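You operate a simulated robot arm through the tools that you are given. There is no shell and no other tool. Be economical: measure what you need, move in short steps, check, and stop when the job is done.

The job below is to be done with a simulated robot arm. You get a single attempt, and the scene is never put back.

TASK
Pump oil under the white-banded cover till it meets the black line.
Fine: the infeed is locked off, leave it so; no oil over the line; cover shut and latched.
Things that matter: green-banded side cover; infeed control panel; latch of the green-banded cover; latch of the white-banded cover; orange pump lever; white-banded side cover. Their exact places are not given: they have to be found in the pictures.

The check looks at the end state, three seconds after you hand in, the way a careful person would. Anything else that was tipped, shoved, dropped, spilled or broken makes it a failure. Lids that push on must go on centred and level and be pressed home; caps that screw on are set level and turned clockwise until they are tight.

THE ROBOT
A 7-joint arm with a two-finger parallel gripper on a trunk, on a base that drives. Base frame: it is fixed to the floor where the robot stands at the start and does not move with it; the origin is under the middle of the robot, x ahead of it, y to its left, z up. Lengths are in mm, angles in rad, forces in N, time in s.
Its first joint turns from -2.897 to 2.897 rad. Places, roughly: green-banded side cover [-500, 1000, 600]; infeed control panel [-1100, 1000, 700]; latch of the green-banded cover [-400, 900, 600]; latch of the white-banded cover [800, 0, 600]; orange pump lever [600, 200, 600]; white-banded side cover [600, 200, 600]. Payload 3.43 kg.
The tool frame sits at the grasp point between the pads (the TCP): z along the fingers, y along the line on which they close. The tips reach 34 mm beyond it. The gripper opens to 128 mm. The fingers are 24 mm wide and 12 mm thick; the gripper's body (48 by 130 mm) begins 96 mm behind the TCP.
Orientation is that of the tool frame in the base frame, as [roll, pitch, yaw] about the fixed x, y, z axes, in that order (R = Rz(yaw) Ry(pitch) Rx(roll)). With the fingers straight down and closing along the base's y, the tool's x points along the base's -x, its y along +y and its z along -z.

THE INTERFACE
- The arm moves only by the tool play_rows. Its argument "steps" is a list that holds one entry, the list of rows, each a list of 7 numbers: the finger opening in mm, from 0 to 128, then the shift along the tool's x, y, z in mm, then the turn, a rotation vector about the tool's x, y, z in rad. In form: [[[fingers, x, y, z, ax, ay, az], ...]]. A call has 1 to 12 rows; each row shifts and turns the commanded pose from where the row before left it, along the tool's axes as they then stand. Each row takes 0.2 s and may step no farther than 50 mm and 0.15 rad from the row before; otherwise, or with a gripper value out of range, the whole call is refused. A pose out of reach is approached as far as the arm can. The call stops where the force on the tool passes 90 N (or 10 N more than at its start, if that is more) or the arm is blocked; 0.2 s more then pass. The fingers move at their own pace (about 153 mm/s each) and stop on an object; they squeeze with about 37 N. The grip force told is the motor's: it shows also when the fingers shut on nothing. Time passes only in rows, and 0.2 s behind the last, so rows that do not move let the fingers close. It gives the time, the measured TCP pose, the force on the tool (base axes), the opening and the grip force at its end, in the units of the frame above (readings bear some noise), with the torque about the TCP (base axes, N m) and any sound that the robot's microphone picked up.
- Cameras (640 x 400 px; columns grow to the right, rows downward): "scene" is now at [150.6, 265.2, 1322.2]; the picture's right is [0.63, -0.78, -0.01], its down [-0.73, -0.58, -0.35] and it looks along [0.27, 0.23, -0.94] (base axes); focal length 214 px, centre (320, 200). "wrist" rides on the gripper at [76, -11, -160] in the tool frame; the picture's right is [0.15, 0.99, 0.00], its down [-0.88, 0.13, -0.46] and it looks along [-0.45, 0.07, 0.89] (tool axes); focal length 234 px, centre (320, 200).
- grab_frame(camera): a new picture of that camera. No time passes.
- drive_base(legs): drives the robot by 1 to 6 legs, each [ahead, turn to the left] in mm and rad, along the robot's own axes; the way and the turn of a leg run together, so that a leg with both is an arc; at most 1500 mm and 3.142 rad a leg. The arm and the cameras ride along, it lands a little off, and it stops where it bumps. It gives what a move gives.
- pan_tilt(pan, tilt): turns the head with the scene camera to pan (to the left, within 2.094 rad either way) and tilt (down, from -0.506 to 1.204), counted from straight ahead of the robot. It gives what a move gives.
- measure_at(camera, pixels): for up to 12 pixels [column, row] of the newest picture of that camera ("zoom" is the newest enlarged one), the place [x, y, z] in the base frame of the surface seen there, good to about 2 mm. No time passes.
- close_up(camera, box): a new picture of the part [left, top, right, bottom] of that camera's present view, enlarged. No time passes.
- close_job(): hands the job in; it is judged then, once.

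Go step by step. Measure first, check grasps and placings, and put right what went wrong. The budget is 80 turns and 68 pictures, counting those below and the enlarged ones. Unless the task says otherwise, let go and move clear before handing in, and close with one line.

The tools are called as a command line: name --argument value ..., lists and objects as JSON in quotes. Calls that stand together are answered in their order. play_rows: Moves the arm, as the interface text tells. Its arguments: {"type":"object","properties":{"steps":{"type":"array","items":{"type":"array","items":{"type":"array","items":{"type":"number"}}}}},"required":["steps"]} The other tools are called the same way: drive_base (legs) drives the base; pan_tilt (pan, tilt) turns the head that bears the scene camera; grab_frame (camera) takes a picture; measure_at (camera, pixels) gives the place of the surface under pixels of a picture; close_up (camera, box) takes an enlarged picture of a part of a camera's view; close_job () hands the job in.

At the start:

```text
t: 0.0
tcp_pos: [563.0, 127.2, 812.7]
orientation: [3.14, 0.0, -3.139]
ft_force: [0.1, -0.3, 1.1]
wrist_torque: [-0.01, -0.01, 0.02]
finger_gap: 128.2
gripper_force: 0.2
robot x, y, heading: [0.5, -4.6, -0.002]
head pan, tilt: [0.675, 1.201]
```

scene: 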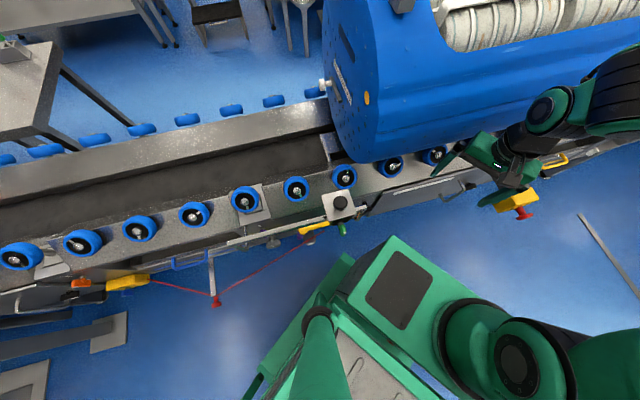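
wrist: 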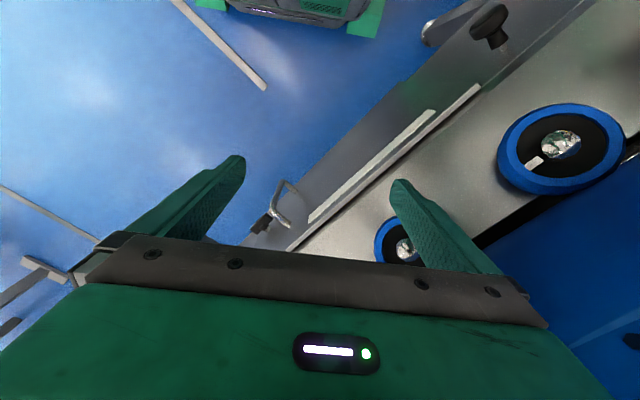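

The scene view looks steeply down on a conveyor machine; I see no white band yet. I'll turn the head to look for the covers.

pan_tilt --pan 0.3 --tilt 0.8

grab_frame --camera "scene"

pan_tilt --pan 1.6 --tilt 0.7

grab_frame --camera "scene"

```text
t: 0.9
tcp_pos: [551.5, 127.0, 821.0]
orientation: [-3.141, 0.012, -3.141]
ft_force: [0.1, 0.2, -0.3]
wrist_torque: [-0.04, 0.01, -0.03]
finger_gap: 127.8
gripper_force: 0.0
robot x, y, heading: [-1.4, -3.9, -0.003]
head pan, tilt: [0.3, 0.799]
```

```text
65 pictures are left
```

scene: 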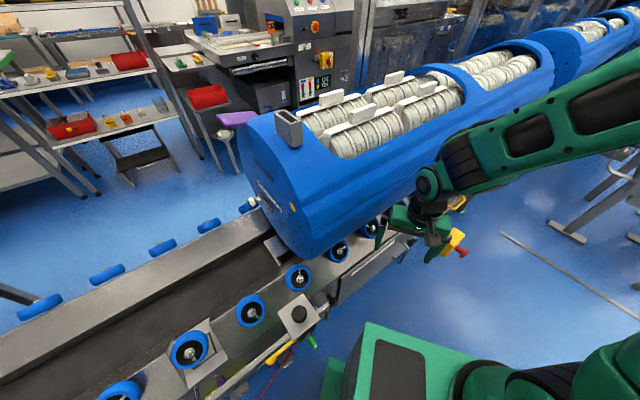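

```text
t: 2.3
tcp_pos: [553.0, 125.8, 819.8]
orientation: [3.14, 0.012, -3.139]
ft_force: [0.1, 0.8, -0.3]
wrist_torque: [0.01, -0.02, 0.03]
finger_gap: 128.1
gripper_force: 0.1
robot x, y, heading: [1.7, -1.4, -0.004]
head pan, tilt: [1.6, 0.7]
```

```text
64 pictures are left
```

scene: 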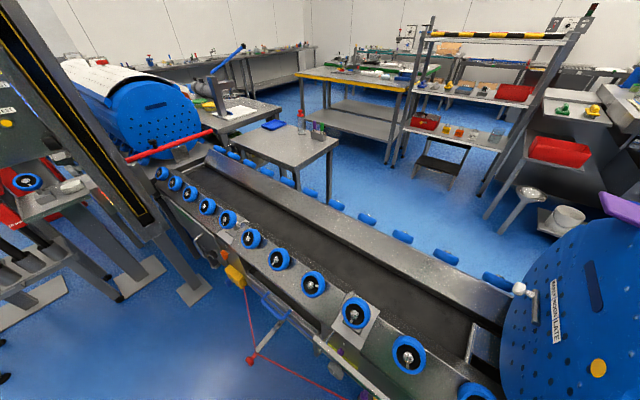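

The conveyor runs from upper left to lower right; the near side holds covers. I'll look closely with wrist and scene cameras.

close_up --camera "wrist" --box '[220, 0, 640, 260]'

pan_tilt --pan 0.35 --tilt 1.2

grab_frame --camera "scene"

```text
1.52 times, centred on (430, 130) of wrist
```

zoom: 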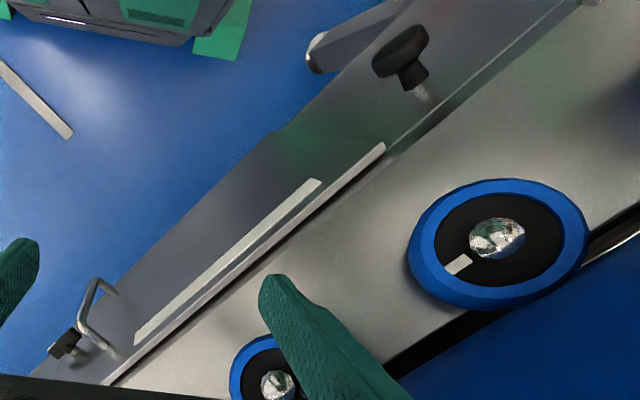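

```text
t: 3.8
tcp_pos: [552.0, 125.8, 820.1]
orientation: [3.141, 0.012, -3.14]
ft_force: [-1.5, 0.2, -0.2]
wrist_torque: [0.01, 0.0, -0.02]
finger_gap: 128.1
gripper_force: 0.0
robot x, y, heading: [-0.8, -2.9, 0.004]
head pan, tilt: [0.351, 1.201]
```

```text
62 pictures are left
```

scene: 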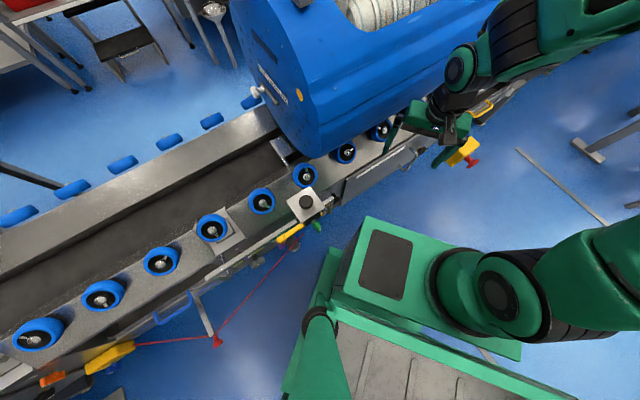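

The wrist zoom shows a panel with a white strip, a handle and black latch at (65,345), and a black knob at (400,60). I'll measure those.

measure_at --camera "zoom" --pixels '[[65, 342], [100, 290], [118, 355], [140, 335], [315, 185], [380, 148], [110, 378], [400, 45], [412, 75], [280, 140], [430, 90], [320, 50]]'

close_up --camera "scene" --box '[260, 80, 500, 260]'

```text
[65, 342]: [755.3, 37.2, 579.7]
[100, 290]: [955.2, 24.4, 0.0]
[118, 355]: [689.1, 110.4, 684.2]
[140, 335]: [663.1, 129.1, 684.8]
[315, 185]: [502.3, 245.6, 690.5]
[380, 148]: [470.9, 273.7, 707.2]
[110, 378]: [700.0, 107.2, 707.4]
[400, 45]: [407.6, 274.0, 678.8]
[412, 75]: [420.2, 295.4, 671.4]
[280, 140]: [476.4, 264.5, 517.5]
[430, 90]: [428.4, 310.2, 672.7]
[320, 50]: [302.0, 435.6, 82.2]
```

```text
2.22 times, centred on (380, 170) of scene
```

zoom: 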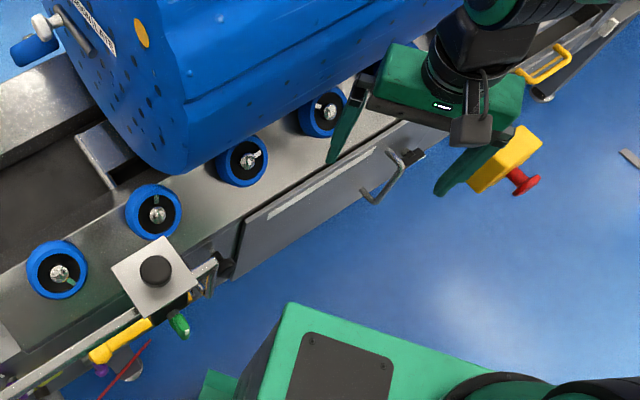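

The cover, handle and latch face the robot at an oblique angle. Before driving I check the surroundings to the right and behind.

pan_tilt --pan -0.5 --tilt 0.75

grab_frame --camera "scene"

pan_tilt --pan -1.8 --tilt 0.7

grab_frame --camera "scene"

```text
t: 4.9
tcp_pos: [553.1, 126.5, 819.7]
orientation: [-3.141, 0.013, -3.14]
ft_force: [-0.9, 0.1, 0.8]
wrist_torque: [0.02, 0.04, -0.01]
finger_gap: 127.9
gripper_force: 0.0
robot x, y, heading: [1.7, -4.3, 0.005]
head pan, tilt: [-0.499, 0.75]
```

```text
60 pictures are left
```

scene: 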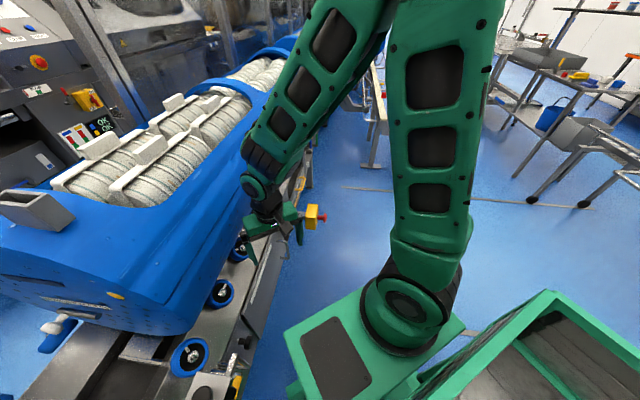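

```text
t: 6.4
tcp_pos: [553.5, 127.0, 819.6]
orientation: [-3.141, 0.014, -3.14]
ft_force: [0.5, -0.4, -0.6]
wrist_torque: [-0.01, 0.03, 0.02]
finger_gap: 128.1
gripper_force: 0.0
robot x, y, heading: [-2.4, -1.9, 0.003]
head pan, tilt: [-1.799, 0.7]
```

```text
59 pictures are left
```

scene: 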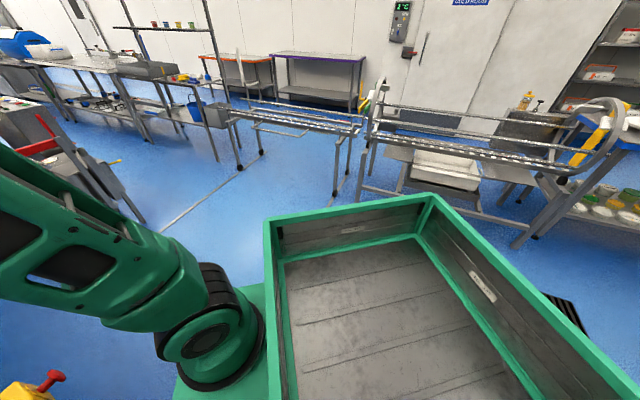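

Right side (pixels 180–250, 180–240) is open floor; I measure where the furniture begins.

measure_at --camera "scene" --pixels '[[240, 168], [335, 195], [520, 245], [150, 220], [565, 300], [130, 195], [420, 195]]'

```text
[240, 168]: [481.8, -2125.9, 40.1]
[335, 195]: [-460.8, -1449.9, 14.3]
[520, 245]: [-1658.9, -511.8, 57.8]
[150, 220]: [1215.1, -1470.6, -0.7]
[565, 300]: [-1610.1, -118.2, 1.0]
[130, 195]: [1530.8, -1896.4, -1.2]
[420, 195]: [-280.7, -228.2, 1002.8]
```

Floor is free to about y=-1400. I'll reposition so the robot faces the panel squarely at about 750 mm.

drive_base --legs '[[-300, 0], [0, -0.763], [622, 0], [0, 1.707]]'

pan_tilt --pan 0.0 --tilt 0.9

grab_frame --camera "scene"

grab_frame --camera "wrist"

```text
t: 18.6
tcp_pos: [366.2, 89.5, 819.8]
orientation: [3.141, 0.012, -2.197]
ft_force: [-0.1, 0.1, -0.1]
wrist_torque: [0.01, 0.01, -0.04]
finger_gap: 128.0
gripper_force: 0.1
robot x, y, heading: [170.7, -458.8, 0.936]
head pan, tilt: [-1.799, 0.7]
```

```text
t: 20.4
tcp_pos: [360.7, 80.6, 825.6]
orientation: [3.141, 0.024, -2.2]
ft_force: [-0.3, 0.2, 0.3]
wrist_torque: [-0.01, 0.0, -0.02]
finger_gap: 128.0
gripper_force: 0.1
robot x, y, heading: [169.9, -456.0, 0.937]
head pan, tilt: [0.0, 0.901]
```

```text
58 pictures are left
```

scene: 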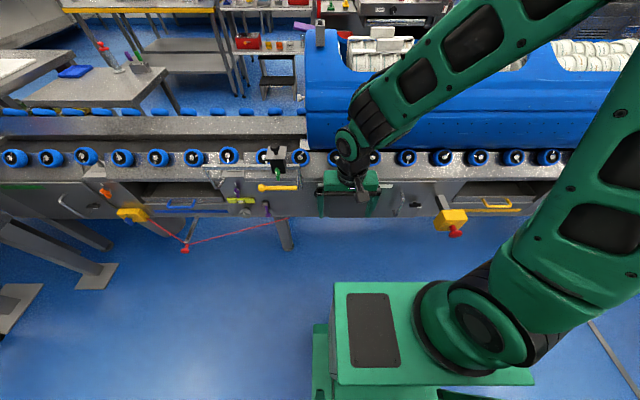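

```text
57 pictures are left
```

wrist: 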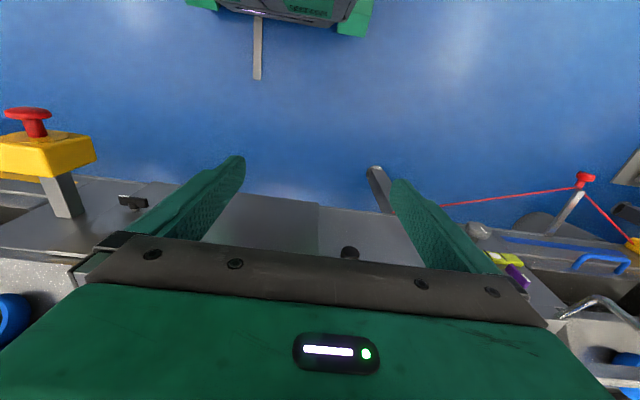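

The panel now lies squarely ahead; the gripper hides part of it. Close-up of the region around (400,200).

close_up --camera "scene" --box '[230, 140, 510, 260]'

close_up --camera "wrist" --box '[0, 100, 640, 300]'

```text
2.29 times, centred on (370, 200) of scene
```

zoom: 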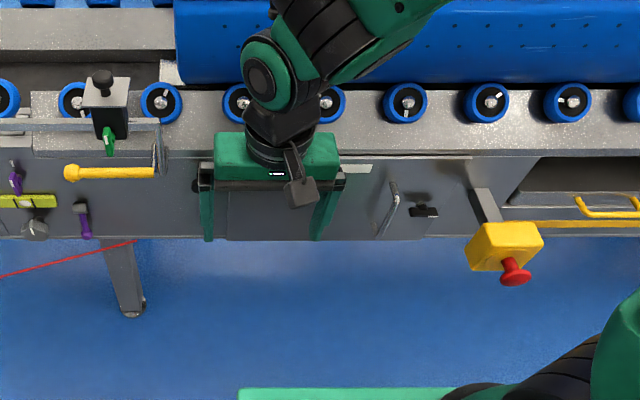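

```text
1.00 times, centred on (320, 200) of wrist (not enlarged: the box is as wide or as high as the picture)
```

zoom: 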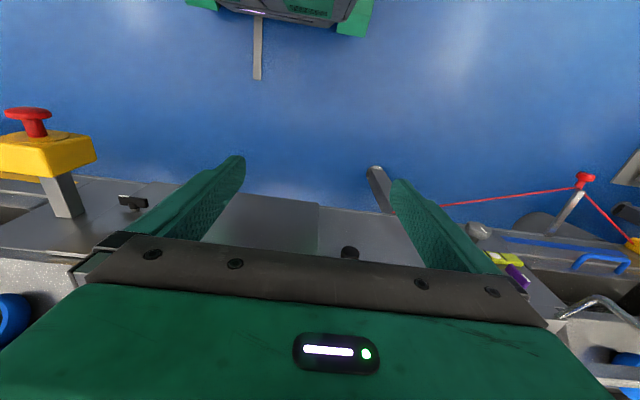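

I'll draw the hand back and tilt it toward the panel so both cameras see it.

play_rows --steps '[[[128, 20, 0, 0, 0, -0.14, 0], [128, 10, 0, 0, 0, -0.14, 0], [128, 0, 0, 0, 0, -0.14, 0], [128, 0, 0, 0, 0, -0.14, 0], [128, 0, 0, 0, 0, -0.14, 0], [128, 0, 0, 0, 0, -0.14, 0]]]'

grab_frame --camera "wrist"

close_up --camera "scene" --box '[230, 140, 510, 260]'

```text
t: 22.0
tcp_pos: [527.6, 90.8, 846.2]
orientation: [-3.133, 0.715, -2.73]
ft_force: [-1.1, 1.4, -0.4]
wrist_torque: [-0.12, -0.17, -0.09]
finger_gap: 128.0
gripper_force: 0.0
out of reach, approached as far as the arm can: row 2, 3, 4, 5, 6
robot x, y, heading: [172.5, -458.9, 0.942]
head pan, tilt: [0.0, 0.901]
stopped in row 6: the arm was blocked; the commanded pose is now the measured one
```

```text
54 pictures are left
```

wrist: 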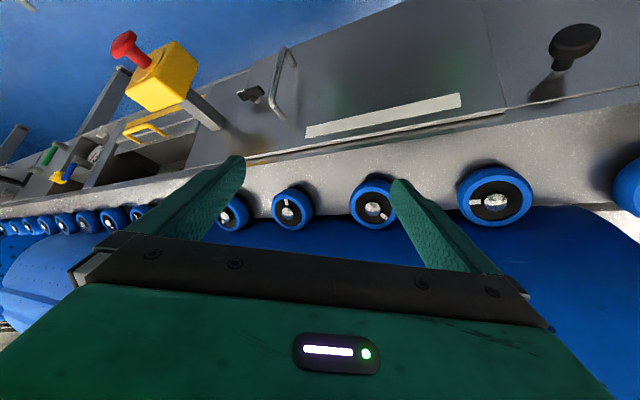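

```text
2.29 times, centred on (370, 200) of scene
```

zoom: 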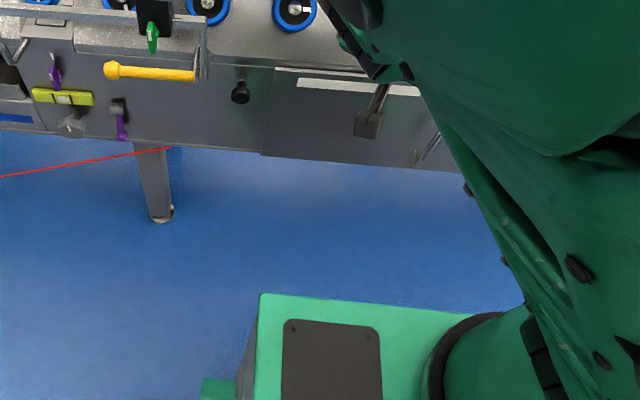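

Good view: white strip, handle at (285,80), latch knob at (250,93), hinge knob at (575,40). Measure.

measure_at --camera "wrist" --pixels '[[250, 93], [259, 101], [240, 94], [290, 52], [277, 118], [275, 80], [308, 132], [458, 100], [340, 60], [500, 105], [270, 148], [395, 12]]'

close_up --camera "wrist" --box '[190, 0, 510, 200]'

```text
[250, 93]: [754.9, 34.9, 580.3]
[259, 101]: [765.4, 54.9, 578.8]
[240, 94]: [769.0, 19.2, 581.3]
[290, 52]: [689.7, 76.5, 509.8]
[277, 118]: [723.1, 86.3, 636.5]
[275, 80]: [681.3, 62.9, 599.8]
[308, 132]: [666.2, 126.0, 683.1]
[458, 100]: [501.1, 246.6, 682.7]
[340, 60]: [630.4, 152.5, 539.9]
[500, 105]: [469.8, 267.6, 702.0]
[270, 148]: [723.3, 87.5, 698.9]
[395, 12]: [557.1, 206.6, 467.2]
```

```text
2.00 times, centred on (350, 100) of wrist
```

zoom: 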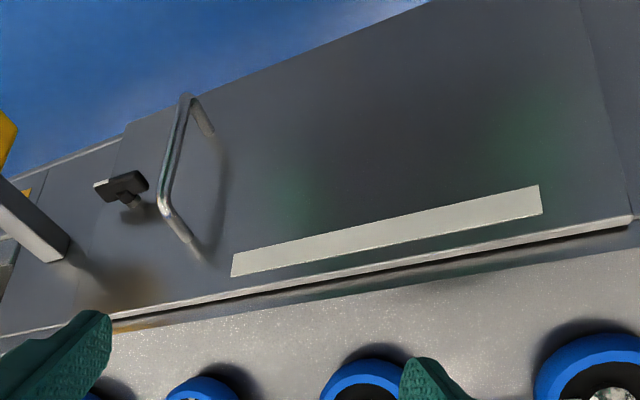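

Panel plane found (inward normal ≈ (0.594,0.805)), handle bar ~42 mm out at z 520–630, latch wing at (755,35,580). The arm was cramped, so I back the base off 120 mm and re-aim the tool.

drive_base --legs '[[-130, 0]]'

play_rows --steps '[[[128, 0, 0, 0, -0.085, 0, -0.098], [128, 0, 0, 0, -0.085, 0, -0.098], [128, 0, 0, 0, -0.085, 0, -0.098], [128, 0, 0, 0, -0.085, 0, -0.098], [128, 0, 0, 0, 0, -0.1, 0], [128, 0, 0, 0, 0, -0.1, 0], [128, 0, 0, 0, 0, -0.1, 0]]]'

grab_frame --camera "wrist"

```text
t: 23.3
tcp_pos: [450.9, -16.0, 845.1]
orientation: [-3.125, 0.717, -2.723]
ft_force: [0.9, 0.1, 0.3]
wrist_torque: [0.03, -0.03, -0.01]
finger_gap: 128.0
gripper_force: 0.0
robot x, y, heading: [96.8, -563.0, 0.942]
head pan, tilt: [0.0, 0.901]
```

```text
t: 24.9
tcp_pos: [418.0, 63.8, 962.8]
orientation: [3.14, 0.915, -2.221]
ft_force: [0.0, -0.4, 0.4]
wrist_torque: [0.02, 0.0, 0.07]
finger_gap: 128.0
gripper_force: 0.1
out of reach, approached as far as the arm can: row 1, 3, 4, 5, 6, 7
robot x, y, heading: [90.8, -560.6, 0.941]
head pan, tilt: [0.0, 0.901]
```

```text
51 pictures are left
```

wrist: 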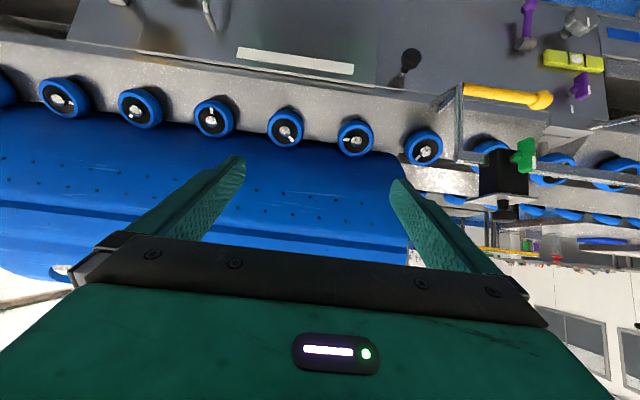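

The arm cannot hold the hand level that near; I'll work tool-down instead. First I check the latch in the scene view.

grab_frame --camera "scene"

```text
50 pictures are left
```

scene: 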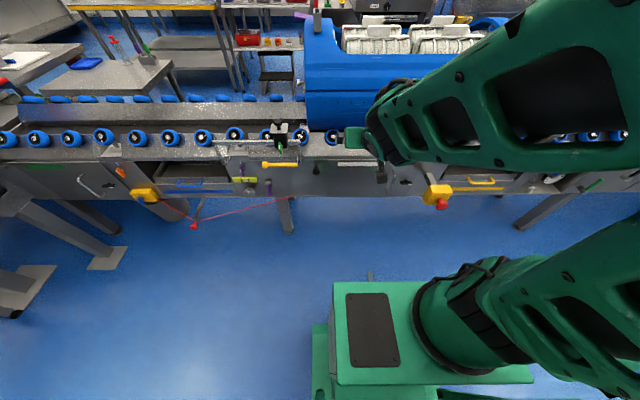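

I rotate the tool back to straight down.

play_rows --steps '[[[128, 0, 0, 0, 0, 0.14, 0], [128, 0, 0, 0, 0, 0.14, 0], [128, 0, 0, 0, 0, 0.14, 0], [128, 0, 0, 0, 0, 0.14, 0], [128, 0, 0, 0, 0, 0.14, 0], [128, 0, 0, 0, 0, 0.14, 0], [128, 0, 0, 0, 0, 0, 0]]]'

```text
t: 26.5
tcp_pos: [413.7, 64.5, 965.8]
orientation: [-3.129, 0.079, -2.213]
ft_force: [-0.5, 0.5, -0.1]
wrist_torque: [-0.04, 0.02, -0.02]
finger_gap: 128.2
gripper_force: 0.1
robot x, y, heading: [95.6, -559.6, 0.939]
head pan, tilt: [0.0, 0.901]
```

Tool is down again. I move right to look at the latch from above/outside, and measure the yellow box.

play_rows --steps '[[[128, 0, -40, 25, 0, 0.079, 0], [128, 0, -40, 25, 0, 0, 0], [128, 0, -40, 25, 0, 0, 0], [128, 0, -40, 25, 0, 0, 0], [128, 0, -40, 25, 0, 0, 0], [128, 0, -40, 25, 0, 0, 0]]]'

grab_frame --camera "wrist"

measure_at --camera "scene" --pixels '[[433, 190], [444, 205], [447, 187], [432, 205], [404, 182], [370, 330], [345, 290], [370, 276]]'

```text
t: 27.9
tcp_pos: [606.3, -78.3, 818.8]
orientation: [-3.129, 0.003, -2.212]
ft_force: [-0.3, -0.5, -0.8]
wrist_torque: [-0.01, -0.03, -0.01]
finger_gap: 128.1
gripper_force: 0.2
robot x, y, heading: [90.7, -557.7, 0.941]
head pan, tilt: [0.0, 0.901]
```

```text
49 pictures are left
```

wrist: 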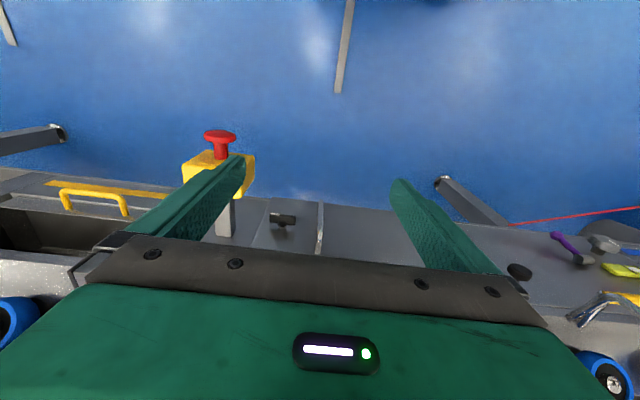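

```text
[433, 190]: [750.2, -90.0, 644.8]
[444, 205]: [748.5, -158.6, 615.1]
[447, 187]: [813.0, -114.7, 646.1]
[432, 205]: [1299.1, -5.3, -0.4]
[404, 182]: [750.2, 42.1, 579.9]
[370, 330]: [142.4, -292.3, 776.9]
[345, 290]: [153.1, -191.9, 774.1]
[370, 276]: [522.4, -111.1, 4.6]
```

Latch at (283,217), handle edge at (320,225). Enlarge.

close_up --camera "wrist" --box '[230, 180, 390, 280]'

close_up --camera "scene" --box '[340, 150, 440, 213]'

```text
4.00 times, centred on (310, 230) of wrist
```

zoom: 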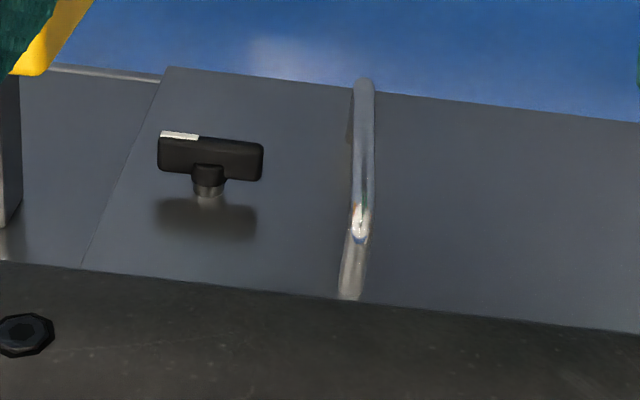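

```text
6.35 times, centred on (390, 182) of scene
```

zoom: 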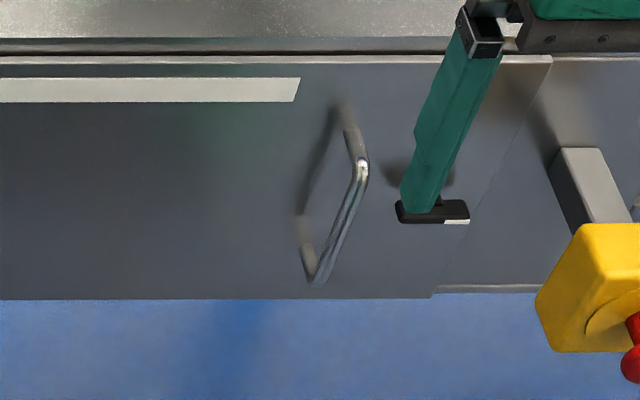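

The latch is a T-knob on the cover's edge with a white pointer towards the frame (right). I measure its ends and the handle in the scene zoom.

measure_at --camera "zoom" --pixels '[[401, 213], [466, 213], [455, 222], [418, 217], [350, 130], [362, 170], [340, 230], [318, 275], [305, 245], [510, 130], [435, 290], [548, 62]]'

```text
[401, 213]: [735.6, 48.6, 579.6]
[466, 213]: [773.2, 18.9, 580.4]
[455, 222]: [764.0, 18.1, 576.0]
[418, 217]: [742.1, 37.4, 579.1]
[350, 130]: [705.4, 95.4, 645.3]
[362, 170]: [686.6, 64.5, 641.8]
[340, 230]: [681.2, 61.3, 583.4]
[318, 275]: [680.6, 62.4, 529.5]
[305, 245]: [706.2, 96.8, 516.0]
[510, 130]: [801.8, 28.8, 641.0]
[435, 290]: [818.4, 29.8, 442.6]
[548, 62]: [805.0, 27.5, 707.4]
```

Latch wing spans s 563–611, front at n≈465; handle bar at n≈459. I check how far the drum overhangs before going in.

measure_at --camera "scene" --pixels '[[330, 60], [330, 80], [330, 100], [330, 115], [330, 124], [310, 145]]'

play_rows --steps '[[[0, -40, -40, 40, 0, 0, 0], [0, -40, -31, 40, 0, -0.15, 0]]]'

```text
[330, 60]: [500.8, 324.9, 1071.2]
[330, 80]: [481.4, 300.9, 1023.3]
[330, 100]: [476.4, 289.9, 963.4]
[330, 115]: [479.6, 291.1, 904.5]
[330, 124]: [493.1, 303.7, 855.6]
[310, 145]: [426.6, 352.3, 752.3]
```

```text
refused: row 1 steps farther than a row can; nothing moved
```

Drum's nearest n ≈ 516 at z≈960, so I'll tilt the hand 0.3 rad for clearance and approach above the latch's right end with closed fingers.

play_rows --steps '[[[0, 0, -35.5, 0, 0, -0.149, 0], [0, 0, -35.5, 0, 0, -0.149, 0], [0, -21.4, 0, 40.9, 0, 0, 0], [0, -21.4, 0, 40.9, 0, 0, 0], [0, -21.4, 0, 40.9, 0, 0, 0], [0, -21.4, 0, 40.9, 0, 0, 0], [0, -21.4, 0, 40.9, 0, 0, 0], [0, 0, 0, 0, 0, 0, 0]]]'

grab_frame --camera "wrist"

close_up --camera "scene" --box '[340, 130, 460, 213]'

```text
t: 29.7
tcp_pos: [764.9, 7.0, 656.0]
orientation: [-3.126, 0.302, -2.21]
ft_force: [-0.9, 0.6, -0.2]
wrist_torque: [0.0, -0.04, 0.01]
finger_gap: 0.0
gripper_force: 32.8
robot x, y, heading: [95.7, -559.8, 0.934]
head pan, tilt: [0.0, 0.901]
```

```text
46 pictures are left
```

wrist: 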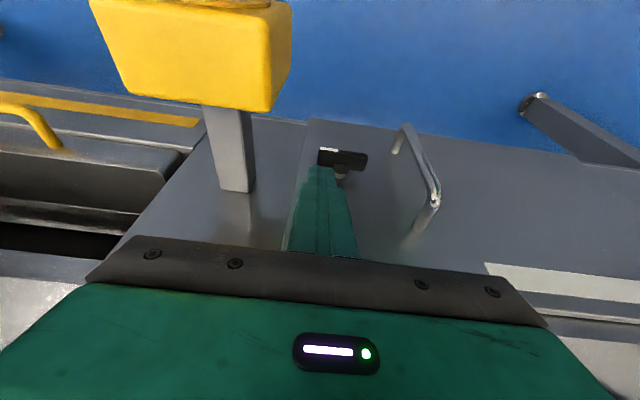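

```text
4.82 times, centred on (400, 172) of scene
```

zoom: 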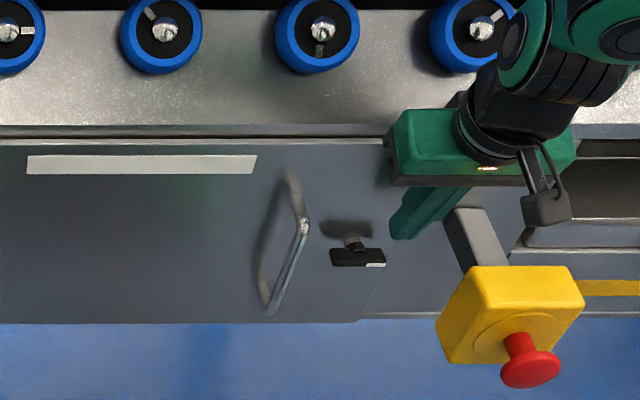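

Fingers are right above the wing's marked end. I lower gently onto it.

play_rows --steps '[[[0, 5.9, 5, 19.1, 0, 0, 0], [0, 5.3, 0, 17.2, 0, 0, 0], [0, 1.5, 0, 4.8, 0, 0, 0], [0, 1.5, 0, 4.8, 0, 0, 0], [0, 1.5, 0, 4.8, 0, 0, 0]]]'

```text
t: 30.8
tcp_pos: [757.2, 6.2, 620.9]
orientation: [-3.131, 0.32, -2.213]
ft_force: [0.1, -0.3, -0.8]
wrist_torque: [-0.03, -0.02, 0.02]
finger_gap: 0.0
gripper_force: 32.7
robot x, y, heading: [92.8, -560.6, 0.939]
head pan, tilt: [0.0, 0.901]
stopped in row 5: the force on the tool passed its limit at 96 N (the readings are from after the stop); the commanded pose is now the measured one
```

Force passed the limit—either wrong turning direction or blocked. Look at it.

close_up --camera "scene" --box '[340, 130, 460, 213]'

close_up --camera "wrist" --box '[240, 100, 440, 225]'

```text
4.82 times, centred on (400, 172) of scene
```

zoom: 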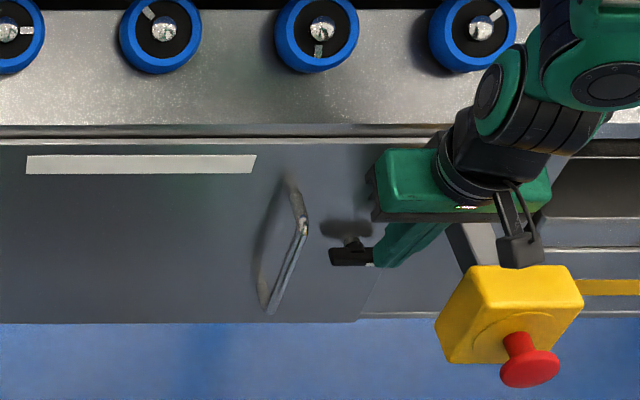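

```text
3.20 times, centred on (340, 162) of wrist
```

zoom: 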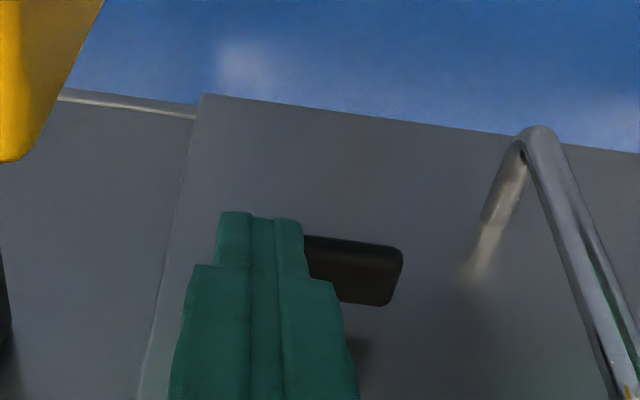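

It resists clockwise, so it must turn the other way: push the left end down. I rise and shift left.

play_rows --steps '[[[0, -7.4, 0, -23.9, 0, 0, 0], [0, -4.8, 37.5, 1.5, 0, 0.02, 0], [0, 5.9, 0, 19.1, 0, 0, 0], [0, 3, 0, 9.6, 0, 0, 0], [0, 1.5, 0, 4.8, 0, 0, 0], [0, 1.5, 0, 4.8, 0, 0, 0]]]'

```text
t: 32.2
tcp_pos: [730.4, 33.8, 605.9]
orientation: [-3.131, 0.302, -2.209]
ft_force: [-6.1, 3.5, 11.8]
wrist_torque: [0.15, -0.02, 0.09]
finger_gap: 0.0
gripper_force: 33.3
robot x, y, heading: [90.6, -562.2, 0.942]
head pan, tilt: [0.0, 0.901]
```

It gives with only ~12 N: the right direction. Continue down.

play_rows --steps '[[[0, 1.5, 0, 4.8, 0, 0, 0], [0, 1.5, 0, 4.8, 0, 0, 0], [0, 1.5, 0, 4.8, 0, 0, 0], [0, 1.5, 0, 4.8, 0, 0, 0], [0, 1.5, 0, 4.8, 0, 0, 0], [0, 1.5, 0, 4.8, 0, 0, 0]]]'

close_up --camera "scene" --box '[340, 130, 460, 213]'

close_up --camera "wrist" --box '[240, 100, 440, 225]'

```text
t: 33.6
tcp_pos: [731.6, 31.0, 575.0]
orientation: [-3.128, 0.299, -2.21]
ft_force: [0.9, 0.4, 0.2]
wrist_torque: [0.02, -0.03, -0.01]
finger_gap: 0.0
gripper_force: 33.1
robot x, y, heading: [93.5, -561.1, 0.939]
head pan, tilt: [0.0, 0.901]
```

```text
4.82 times, centred on (400, 172) of scene
```

zoom: 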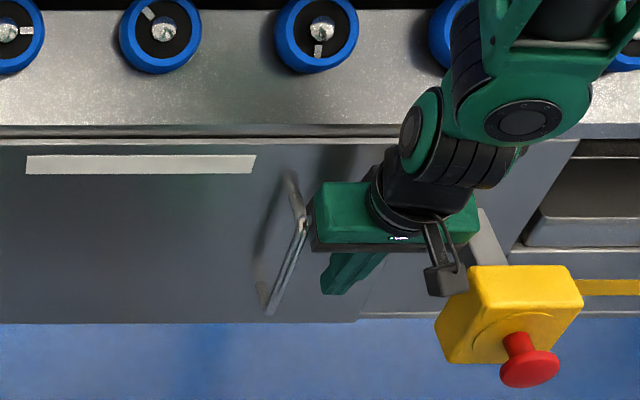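

```text
3.20 times, centred on (340, 162) of wrist
```

zoom: 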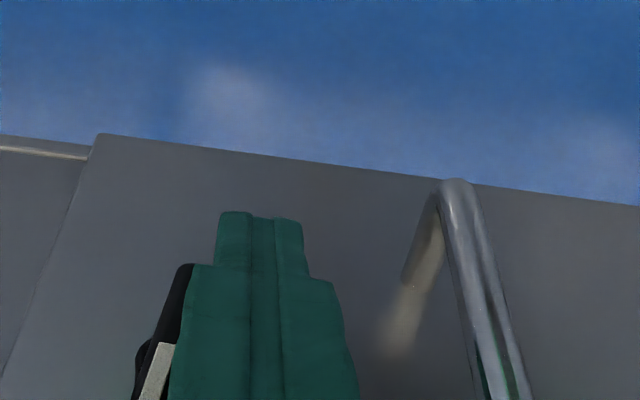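

The wing now stands nearly vertical with its white pointer up. Nudge a few mm right to finish, then rise and check.

play_rows --steps '[[[0, 0, -3, 0, 0, 0, 0], [0, 0, -2, 0, 0, 0, 0], [0, 0, 0, 0, 0, 0, 0]]]'

play_rows --steps '[[[0, 0, 5, 0, 0, 0, 0], [0, 10, 4, -38, 0, 0, 0], [0, 20, 30, -40, 0, 0, 0]]]'

close_up --camera "wrist" --box '[200, 100, 440, 250]'

```text
t: 34.4
tcp_pos: [733.0, 29.3, 574.4]
orientation: [-3.131, 0.301, -2.21]
ft_force: [-7.6, 7.2, -5.2]
wrist_torque: [0.18, 0.35, 0.24]
finger_gap: 0.1
gripper_force: 32.8
robot x, y, heading: [93.8, -561.8, 0.936]
head pan, tilt: [0.0, 0.901]
```

```text
refused: row 3 steps farther than a row can; nothing moved
```

```text
2.67 times, centred on (320, 175) of wrist
```

zoom: 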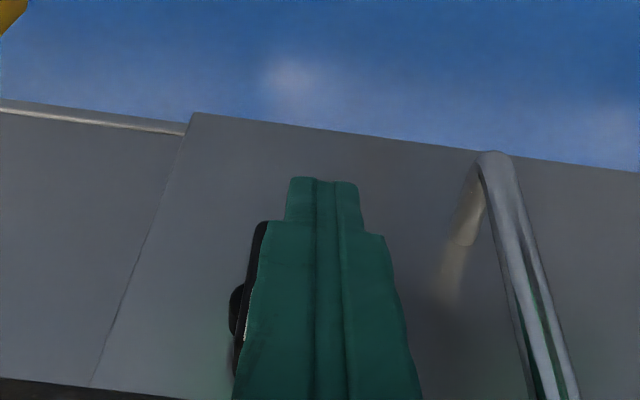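

Latch is vertical. Now raise, move above the handle with fingers open 60 mm, and lower around the bar.

play_rows --steps '[[[0, 0, 5, 0, 0, 0, 0], [0, -13.3, 0, -43, 0, 0, 0], [0, -13.3, 0, -43, 0, 0, 0], [0, -13.3, 0, -43, 0, 0, 0], [60, 0, 28, 0, 0, 0, 0], [60, 0, 28, 0, 0, 0, 0], [60, 0, 0, 0, 0, 0, 0]]]'

close_up --camera "wrist" --box '[200, 100, 440, 250]'

```text
t: 36.0
tcp_pos: [685.2, 65.1, 708.9]
orientation: [-3.13, 0.3, -2.211]
ft_force: [0.9, 0.7, -0.2]
wrist_torque: [0.0, 0.0, -0.02]
finger_gap: 60.1
gripper_force: 0.2
robot x, y, heading: [91.9, -557.5, 0.939]
head pan, tilt: [0.0, 0.901]
```

```text
2.67 times, centred on (320, 175) of wrist
```

zoom: 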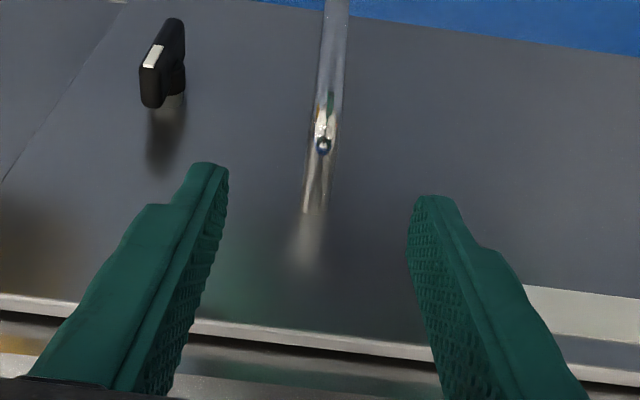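

Latch vertical; fingers straddle the handle. Lower and grip.

play_rows --steps '[[[60, 11.8, 1, 38.2, 0, 0, 0], [60, 11.8, 0, 38.2, 0, 0, 0], [60, 11.5, 0, 37.2, 0, 0, 0], [20, 0, 0, 0, 0, 0, 0], [0, 0, 0, 0, 0, 0, 0], [0, 0, 0, 0, 0, 0, 0]]]'

```text
t: 37.4
tcp_pos: [685.6, 64.2, 591.2]
orientation: [-3.128, 0.299, -2.213]
ft_force: [11.8, -11.2, -2.5]
wrist_torque: [3.39, 1.82, -0.12]
finger_gap: 12.2
gripper_force: 44.8
robot x, y, heading: [90.7, -565.4, 0.934]
head pan, tilt: [0.0, 0.901]
```

Handle gripped (gap 12.2 mm). Pull out gently, small arc.

play_rows --steps '[[[0, 7.6, 0, -2.4, 0, 0, 0], [0, 7.6, 0.5, -2.4, 0, 0, 0], [0, 7.6, 1, -2.4, 0, 0, 0]]]'

grab_frame --camera "wrist"

```text
t: 38.2
tcp_pos: [670.0, 48.8, 591.7]
orientation: [-3.131, 0.302, -2.21]
ft_force: [3.8, -3.0, 9.5]
wrist_torque: [3.02, 1.98, -0.13]
finger_gap: 12.3
gripper_force: 45.0
robot x, y, heading: [92.2, -558.7, 0.938]
head pan, tilt: [0.0, 0.901]
```

```text
38 pictures are left
```

wrist: 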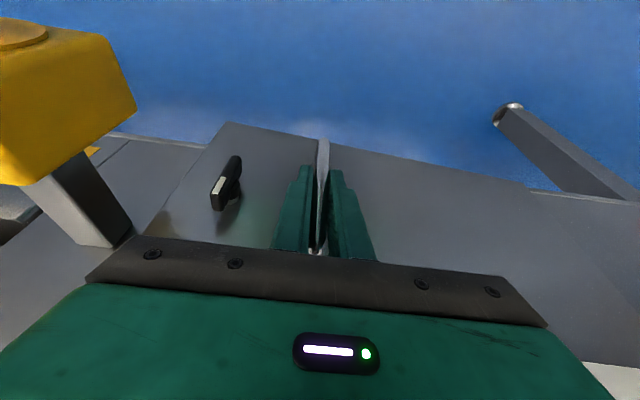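

The cover hinges on its left edge. Follow its arc, 0.6 rad more.

play_rows --steps '[[[0, 27.9, 5.3, -8.6, 0.0296, 0, 0.0955], [0, 27.9, 5.3, -8.6, 0.0296, 0, 0.0955], [0, 27.9, 5.3, -8.6, 0.0296, 0, 0.0955], [0, 27.9, 5.3, -8.6, 0.0296, 0, 0.0955], [0, 27.9, 5.3, -8.6, 0.0296, 0, 0.0955], [0, 27.9, 5.3, -8.6, 0.0296, 0, 0.0955]]]'

grab_frame --camera "scene"

```text
t: 39.6
tcp_pos: [515.0, -23.5, 589.9]
orientation: [3.131, 0.317, -2.815]
ft_force: [-11.9, 76.2, 20.9]
wrist_torque: [-2.65, 0.24, -0.04]
finger_gap: 12.4
gripper_force: 45.0
robot x, y, heading: [96.3, -561.3, 0.938]
head pan, tilt: [0.0, 0.901]
```

```text
37 pictures are left
```

scene: 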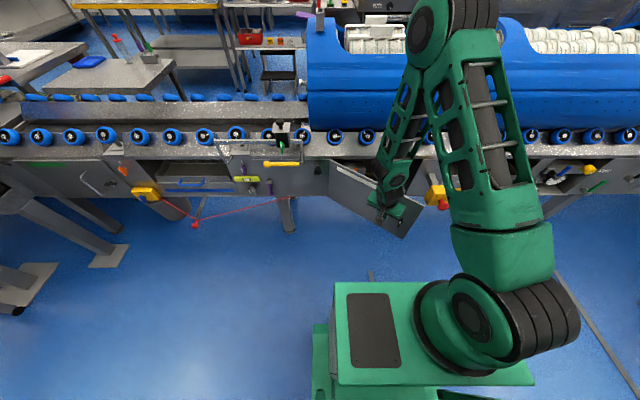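

The cover is opening (~0.65 rad), but 76 N pulls toward the hinge, so my radius is too large. I measure the hinge line.

measure_at --camera "scene" --pixels '[[331, 170], [335, 180], [330, 185], [345, 185], [400, 225], [405, 236], [350, 163]]'

close_up --camera "scene" --box '[310, 140, 450, 250]'

```text
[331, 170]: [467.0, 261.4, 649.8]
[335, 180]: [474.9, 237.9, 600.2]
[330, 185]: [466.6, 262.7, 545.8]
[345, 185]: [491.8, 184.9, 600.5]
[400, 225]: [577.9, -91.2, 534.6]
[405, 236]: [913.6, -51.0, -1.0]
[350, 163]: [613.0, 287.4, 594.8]
```

```text
3.64 times, centred on (380, 195) of scene
```

zoom: 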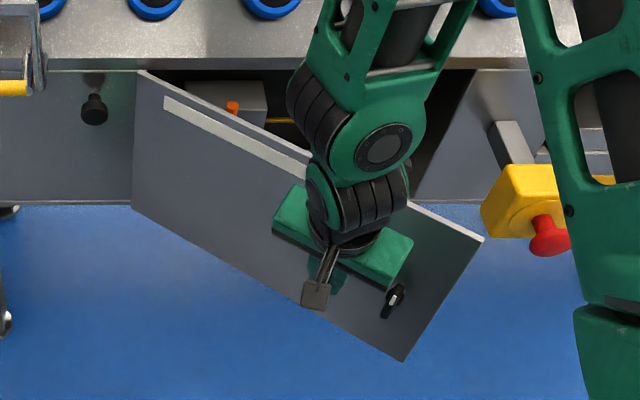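

Pure radial pull; I shift 5 mm toward the hinge and check.

play_rows --steps '[[[0, -0.5, 5, 0, 0, 0, 0], [0, 0, 0, 0, 0, 0, 0]]]'

```text
t: 40.2
tcp_pos: [516.3, -24.3, 590.4]
orientation: [3.141, 0.316, -2.811]
ft_force: [-8.2, 56.8, 23.1]
wrist_torque: [-0.34, -0.77, -0.01]
finger_gap: 11.8
gripper_force: 45.0
robot x, y, heading: [90.1, -562.3, 0.94]
head pan, tilt: [0.0, 0.901]
```

play_rows --steps '[[[0, -1, 12, 3, 0, 0, 0], [0, 27.9, 8.3, -8.6, 0.0296, 0, 0.0955], [0, 27.9, 8.3, -8.6, 0.0296, 0, 0.0955]]]'

```text
t: 41.0
tcp_pos: [453.1, -27.9, 587.1]
orientation: [-3.12, 0.309, -3.013]
ft_force: [-1.1, -40.2, 25.4]
wrist_torque: [3.12, 0.9, -0.06]
finger_gap: 13.1
gripper_force: 44.9
robot x, y, heading: [96.1, -560.5, 0.937]
head pan, tilt: [0.0, 0.901]
```

play_rows --steps '[[[0, 26.9, -2, -12, 0.0296, 0, 0.0955], [0, 27.9, 5.3, -8.6, 0.0296, 0, 0.0955], [0, 27.9, 5.3, -8.6, 0.0296, 0, 0.0955]]]'

grab_frame --camera "scene"

```text
t: 41.8
tcp_pos: [365.0, -10.4, 589.1]
orientation: [3.14, 0.312, 2.966]
ft_force: [2.0, 4.9, -12.1]
wrist_torque: [0.92, 1.28, 0.06]
finger_gap: 11.9
gripper_force: 45.2
robot x, y, heading: [93.0, -561.3, 0.938]
head pan, tilt: [0.0, 0.901]
```

```text
35 pictures are left
```

scene: 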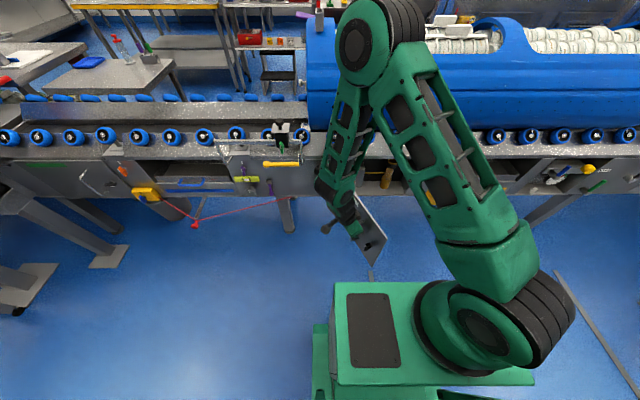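

Forces are low, cover ~70° open. Two more steps, then release.

play_rows --steps '[[[0, 27.9, 5.3, -8.6, 0.0296, 0, 0.0955], [0, 27.9, 5.3, -8.6, 0.0296, 0, 0.0955], [0, 0, 0, 0, 0, 0, 0], [40, 0, 0, 0, 0, 0, 0], [60, 0, 0, 0, 0, 0, 0]]]'

close_up --camera "scene" --box '[300, 140, 460, 270]'

```text
t: 43.0
tcp_pos: [310.2, 8.0, 588.1]
orientation: [-3.139, 0.313, 2.772]
ft_force: [-0.1, 0.3, -0.4]
wrist_torque: [0.02, -0.03, 0.04]
finger_gap: 60.2
gripper_force: 0.1
robot x, y, heading: [94.7, -561.4, 0.936]
head pan, tilt: [0.0, 0.901]
```

```text
3.08 times, centred on (380, 205) of scene
```

zoom: 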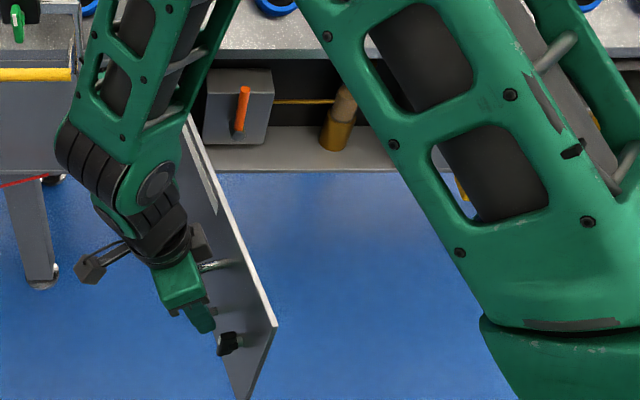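

Inside are an orange lever and an amber jar. I rise straight up off the handle, clear of the cover.

play_rows --steps '[[[60, -13.3, 0, -43, 0, 0, 0], [60, -13.3, 0, -43, 0, 0, 0], [60, -13.3, 0, -43, 0, 0, 0], [60, -13.3, 0, -43, 0, 0, 0], [60, -13.3, 0, -43, 0, 0, 0]]]'

close_up --camera "scene" --box '[300, 140, 460, 240]'

```text
t: 44.2
tcp_pos: [309.2, 12.5, 812.9]
orientation: [-3.137, 0.312, 2.772]
ft_force: [0.5, 0.7, -1.0]
wrist_torque: [-0.06, -0.02, 0.01]
finger_gap: 60.0
gripper_force: 0.0
robot x, y, heading: [92.2, -562.7, 0.945]
head pan, tilt: [0.0, 0.901]
```

```text
4.00 times, centred on (380, 190) of scene
```

zoom: 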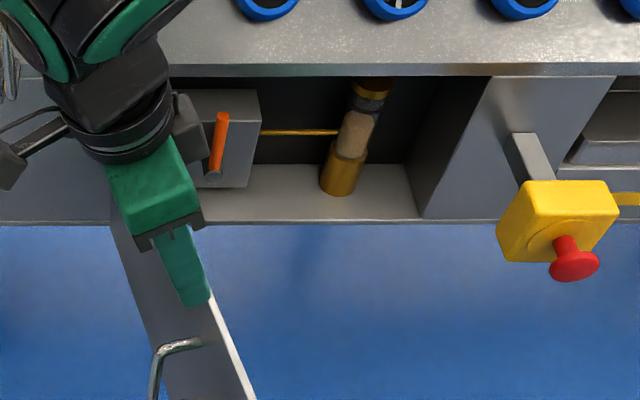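

Clear view of lever (218,140) and the sight glass (350,150). Measure them.

measure_at --camera "zoom" --pixels '[[220, 115], [218, 140], [213, 168], [225, 130], [245, 165], [250, 100], [344, 175], [340, 190], [352, 140], [366, 100], [400, 190], [300, 133]]'

close_up --camera "scene" --box '[345, 155, 405, 193]'

```text
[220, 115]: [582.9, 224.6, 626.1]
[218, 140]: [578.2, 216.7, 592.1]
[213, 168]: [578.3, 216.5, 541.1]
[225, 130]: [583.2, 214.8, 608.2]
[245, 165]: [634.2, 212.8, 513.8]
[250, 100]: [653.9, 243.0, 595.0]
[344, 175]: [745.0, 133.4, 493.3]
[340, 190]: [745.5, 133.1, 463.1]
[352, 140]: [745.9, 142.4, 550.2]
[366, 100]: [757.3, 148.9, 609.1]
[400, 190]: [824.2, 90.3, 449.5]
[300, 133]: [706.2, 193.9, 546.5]
```

```text
10.53 times, centred on (375, 174) of scene
```

zoom: 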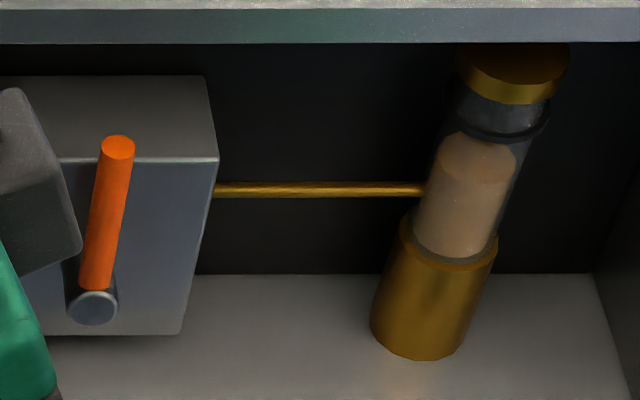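

The sight glass has a black ring near its top and oil (beige) below it. Measure oil top edge vs ring heights.

measure_at --camera "zoom" --pixels '[[470, 187], [475, 165], [487, 136], [490, 130], [465, 220], [455, 255], [500, 100], [118, 148], [105, 240], [93, 308], [140, 250], [95, 280]]'

```text
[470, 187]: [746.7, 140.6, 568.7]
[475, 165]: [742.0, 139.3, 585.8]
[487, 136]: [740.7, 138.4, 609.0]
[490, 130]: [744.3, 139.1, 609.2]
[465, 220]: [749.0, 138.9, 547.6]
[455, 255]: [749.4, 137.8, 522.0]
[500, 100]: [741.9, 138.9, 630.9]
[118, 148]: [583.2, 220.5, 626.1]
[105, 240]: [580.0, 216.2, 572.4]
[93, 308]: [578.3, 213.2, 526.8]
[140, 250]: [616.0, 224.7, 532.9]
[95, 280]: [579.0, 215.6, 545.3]
```

About 40 mm of oil is missing (oil edge z≈569, ring z≈609). Now turn the hand back toward the opening.

play_rows --steps '[[[0, 0, 0, 0, -0.0427, 0, -0.138], [0, 0, 0, 0, -0.0427, 0, -0.138], [0, 0, 0, 0, -0.0427, 0, -0.138], [0, 0, 0, 0, -0.0427, 0, -0.138], [0, 0, 0, 0, -0.0427, 0, -0.138], [0, 0, 0, 0, -0.0427, 0, -0.138], [0, 0, 0, 0, -0.0427, 0, -0.138], [0, 0, 0, 0, -0.0427, 0, -0.138], [0, 0, 0, 0, -0.0427, 0, -0.138]]]'

```text
t: 46.2
tcp_pos: [308.3, 12.4, 812.8]
orientation: [-3.13, 0.299, -2.207]
ft_force: [0.1, -0.3, -0.1]
wrist_torque: [-0.01, -0.04, 0.0]
finger_gap: 0.2
gripper_force: 32.8
robot x, y, heading: [95.9, -561.5, 0.94]
head pan, tilt: [0.0, 0.901]
```

play_rows --steps '[[[0, -31.5, -25, 9.8, 0, 0, 0], [0, -31.5, -25, 9.8, 0, 0, 0], [0, -31.5, -25, 9.8, 0, 0, 0], [0, -31.5, -25, 9.8, 0, 0, 0], [0, -31.5, -25, 9.8, 0, -0.1, 0], [0, -28, -25, 20, 0, -0.1, 0], [0, 0, 0, 0, 0, -0.1, 0]]]'

grab_frame --camera "wrist"

```text
t: 47.8
tcp_pos: [549.2, 80.2, 806.4]
orientation: [-3.126, 0.6, -2.205]
ft_force: [-0.2, -0.1, -0.2]
wrist_torque: [0.0, -0.03, 0.0]
finger_gap: 0.0
gripper_force: 33.2
robot x, y, heading: [94.3, -561.4, 0.935]
head pan, tilt: [0.0, 0.901]
```

```text
31 pictures are left
```

wrist: 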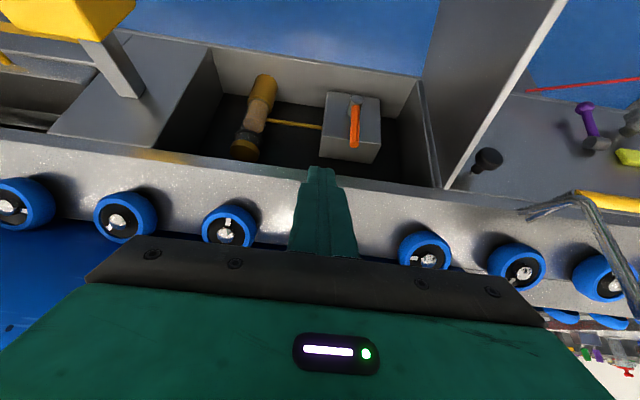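

close_up --camera "wrist" --box '[220, 60, 412, 180]'

```text
3.33 times, centred on (316, 120) of wrist
```

zoom: 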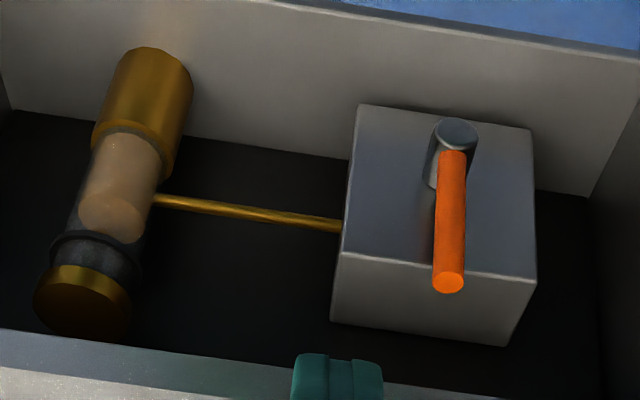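

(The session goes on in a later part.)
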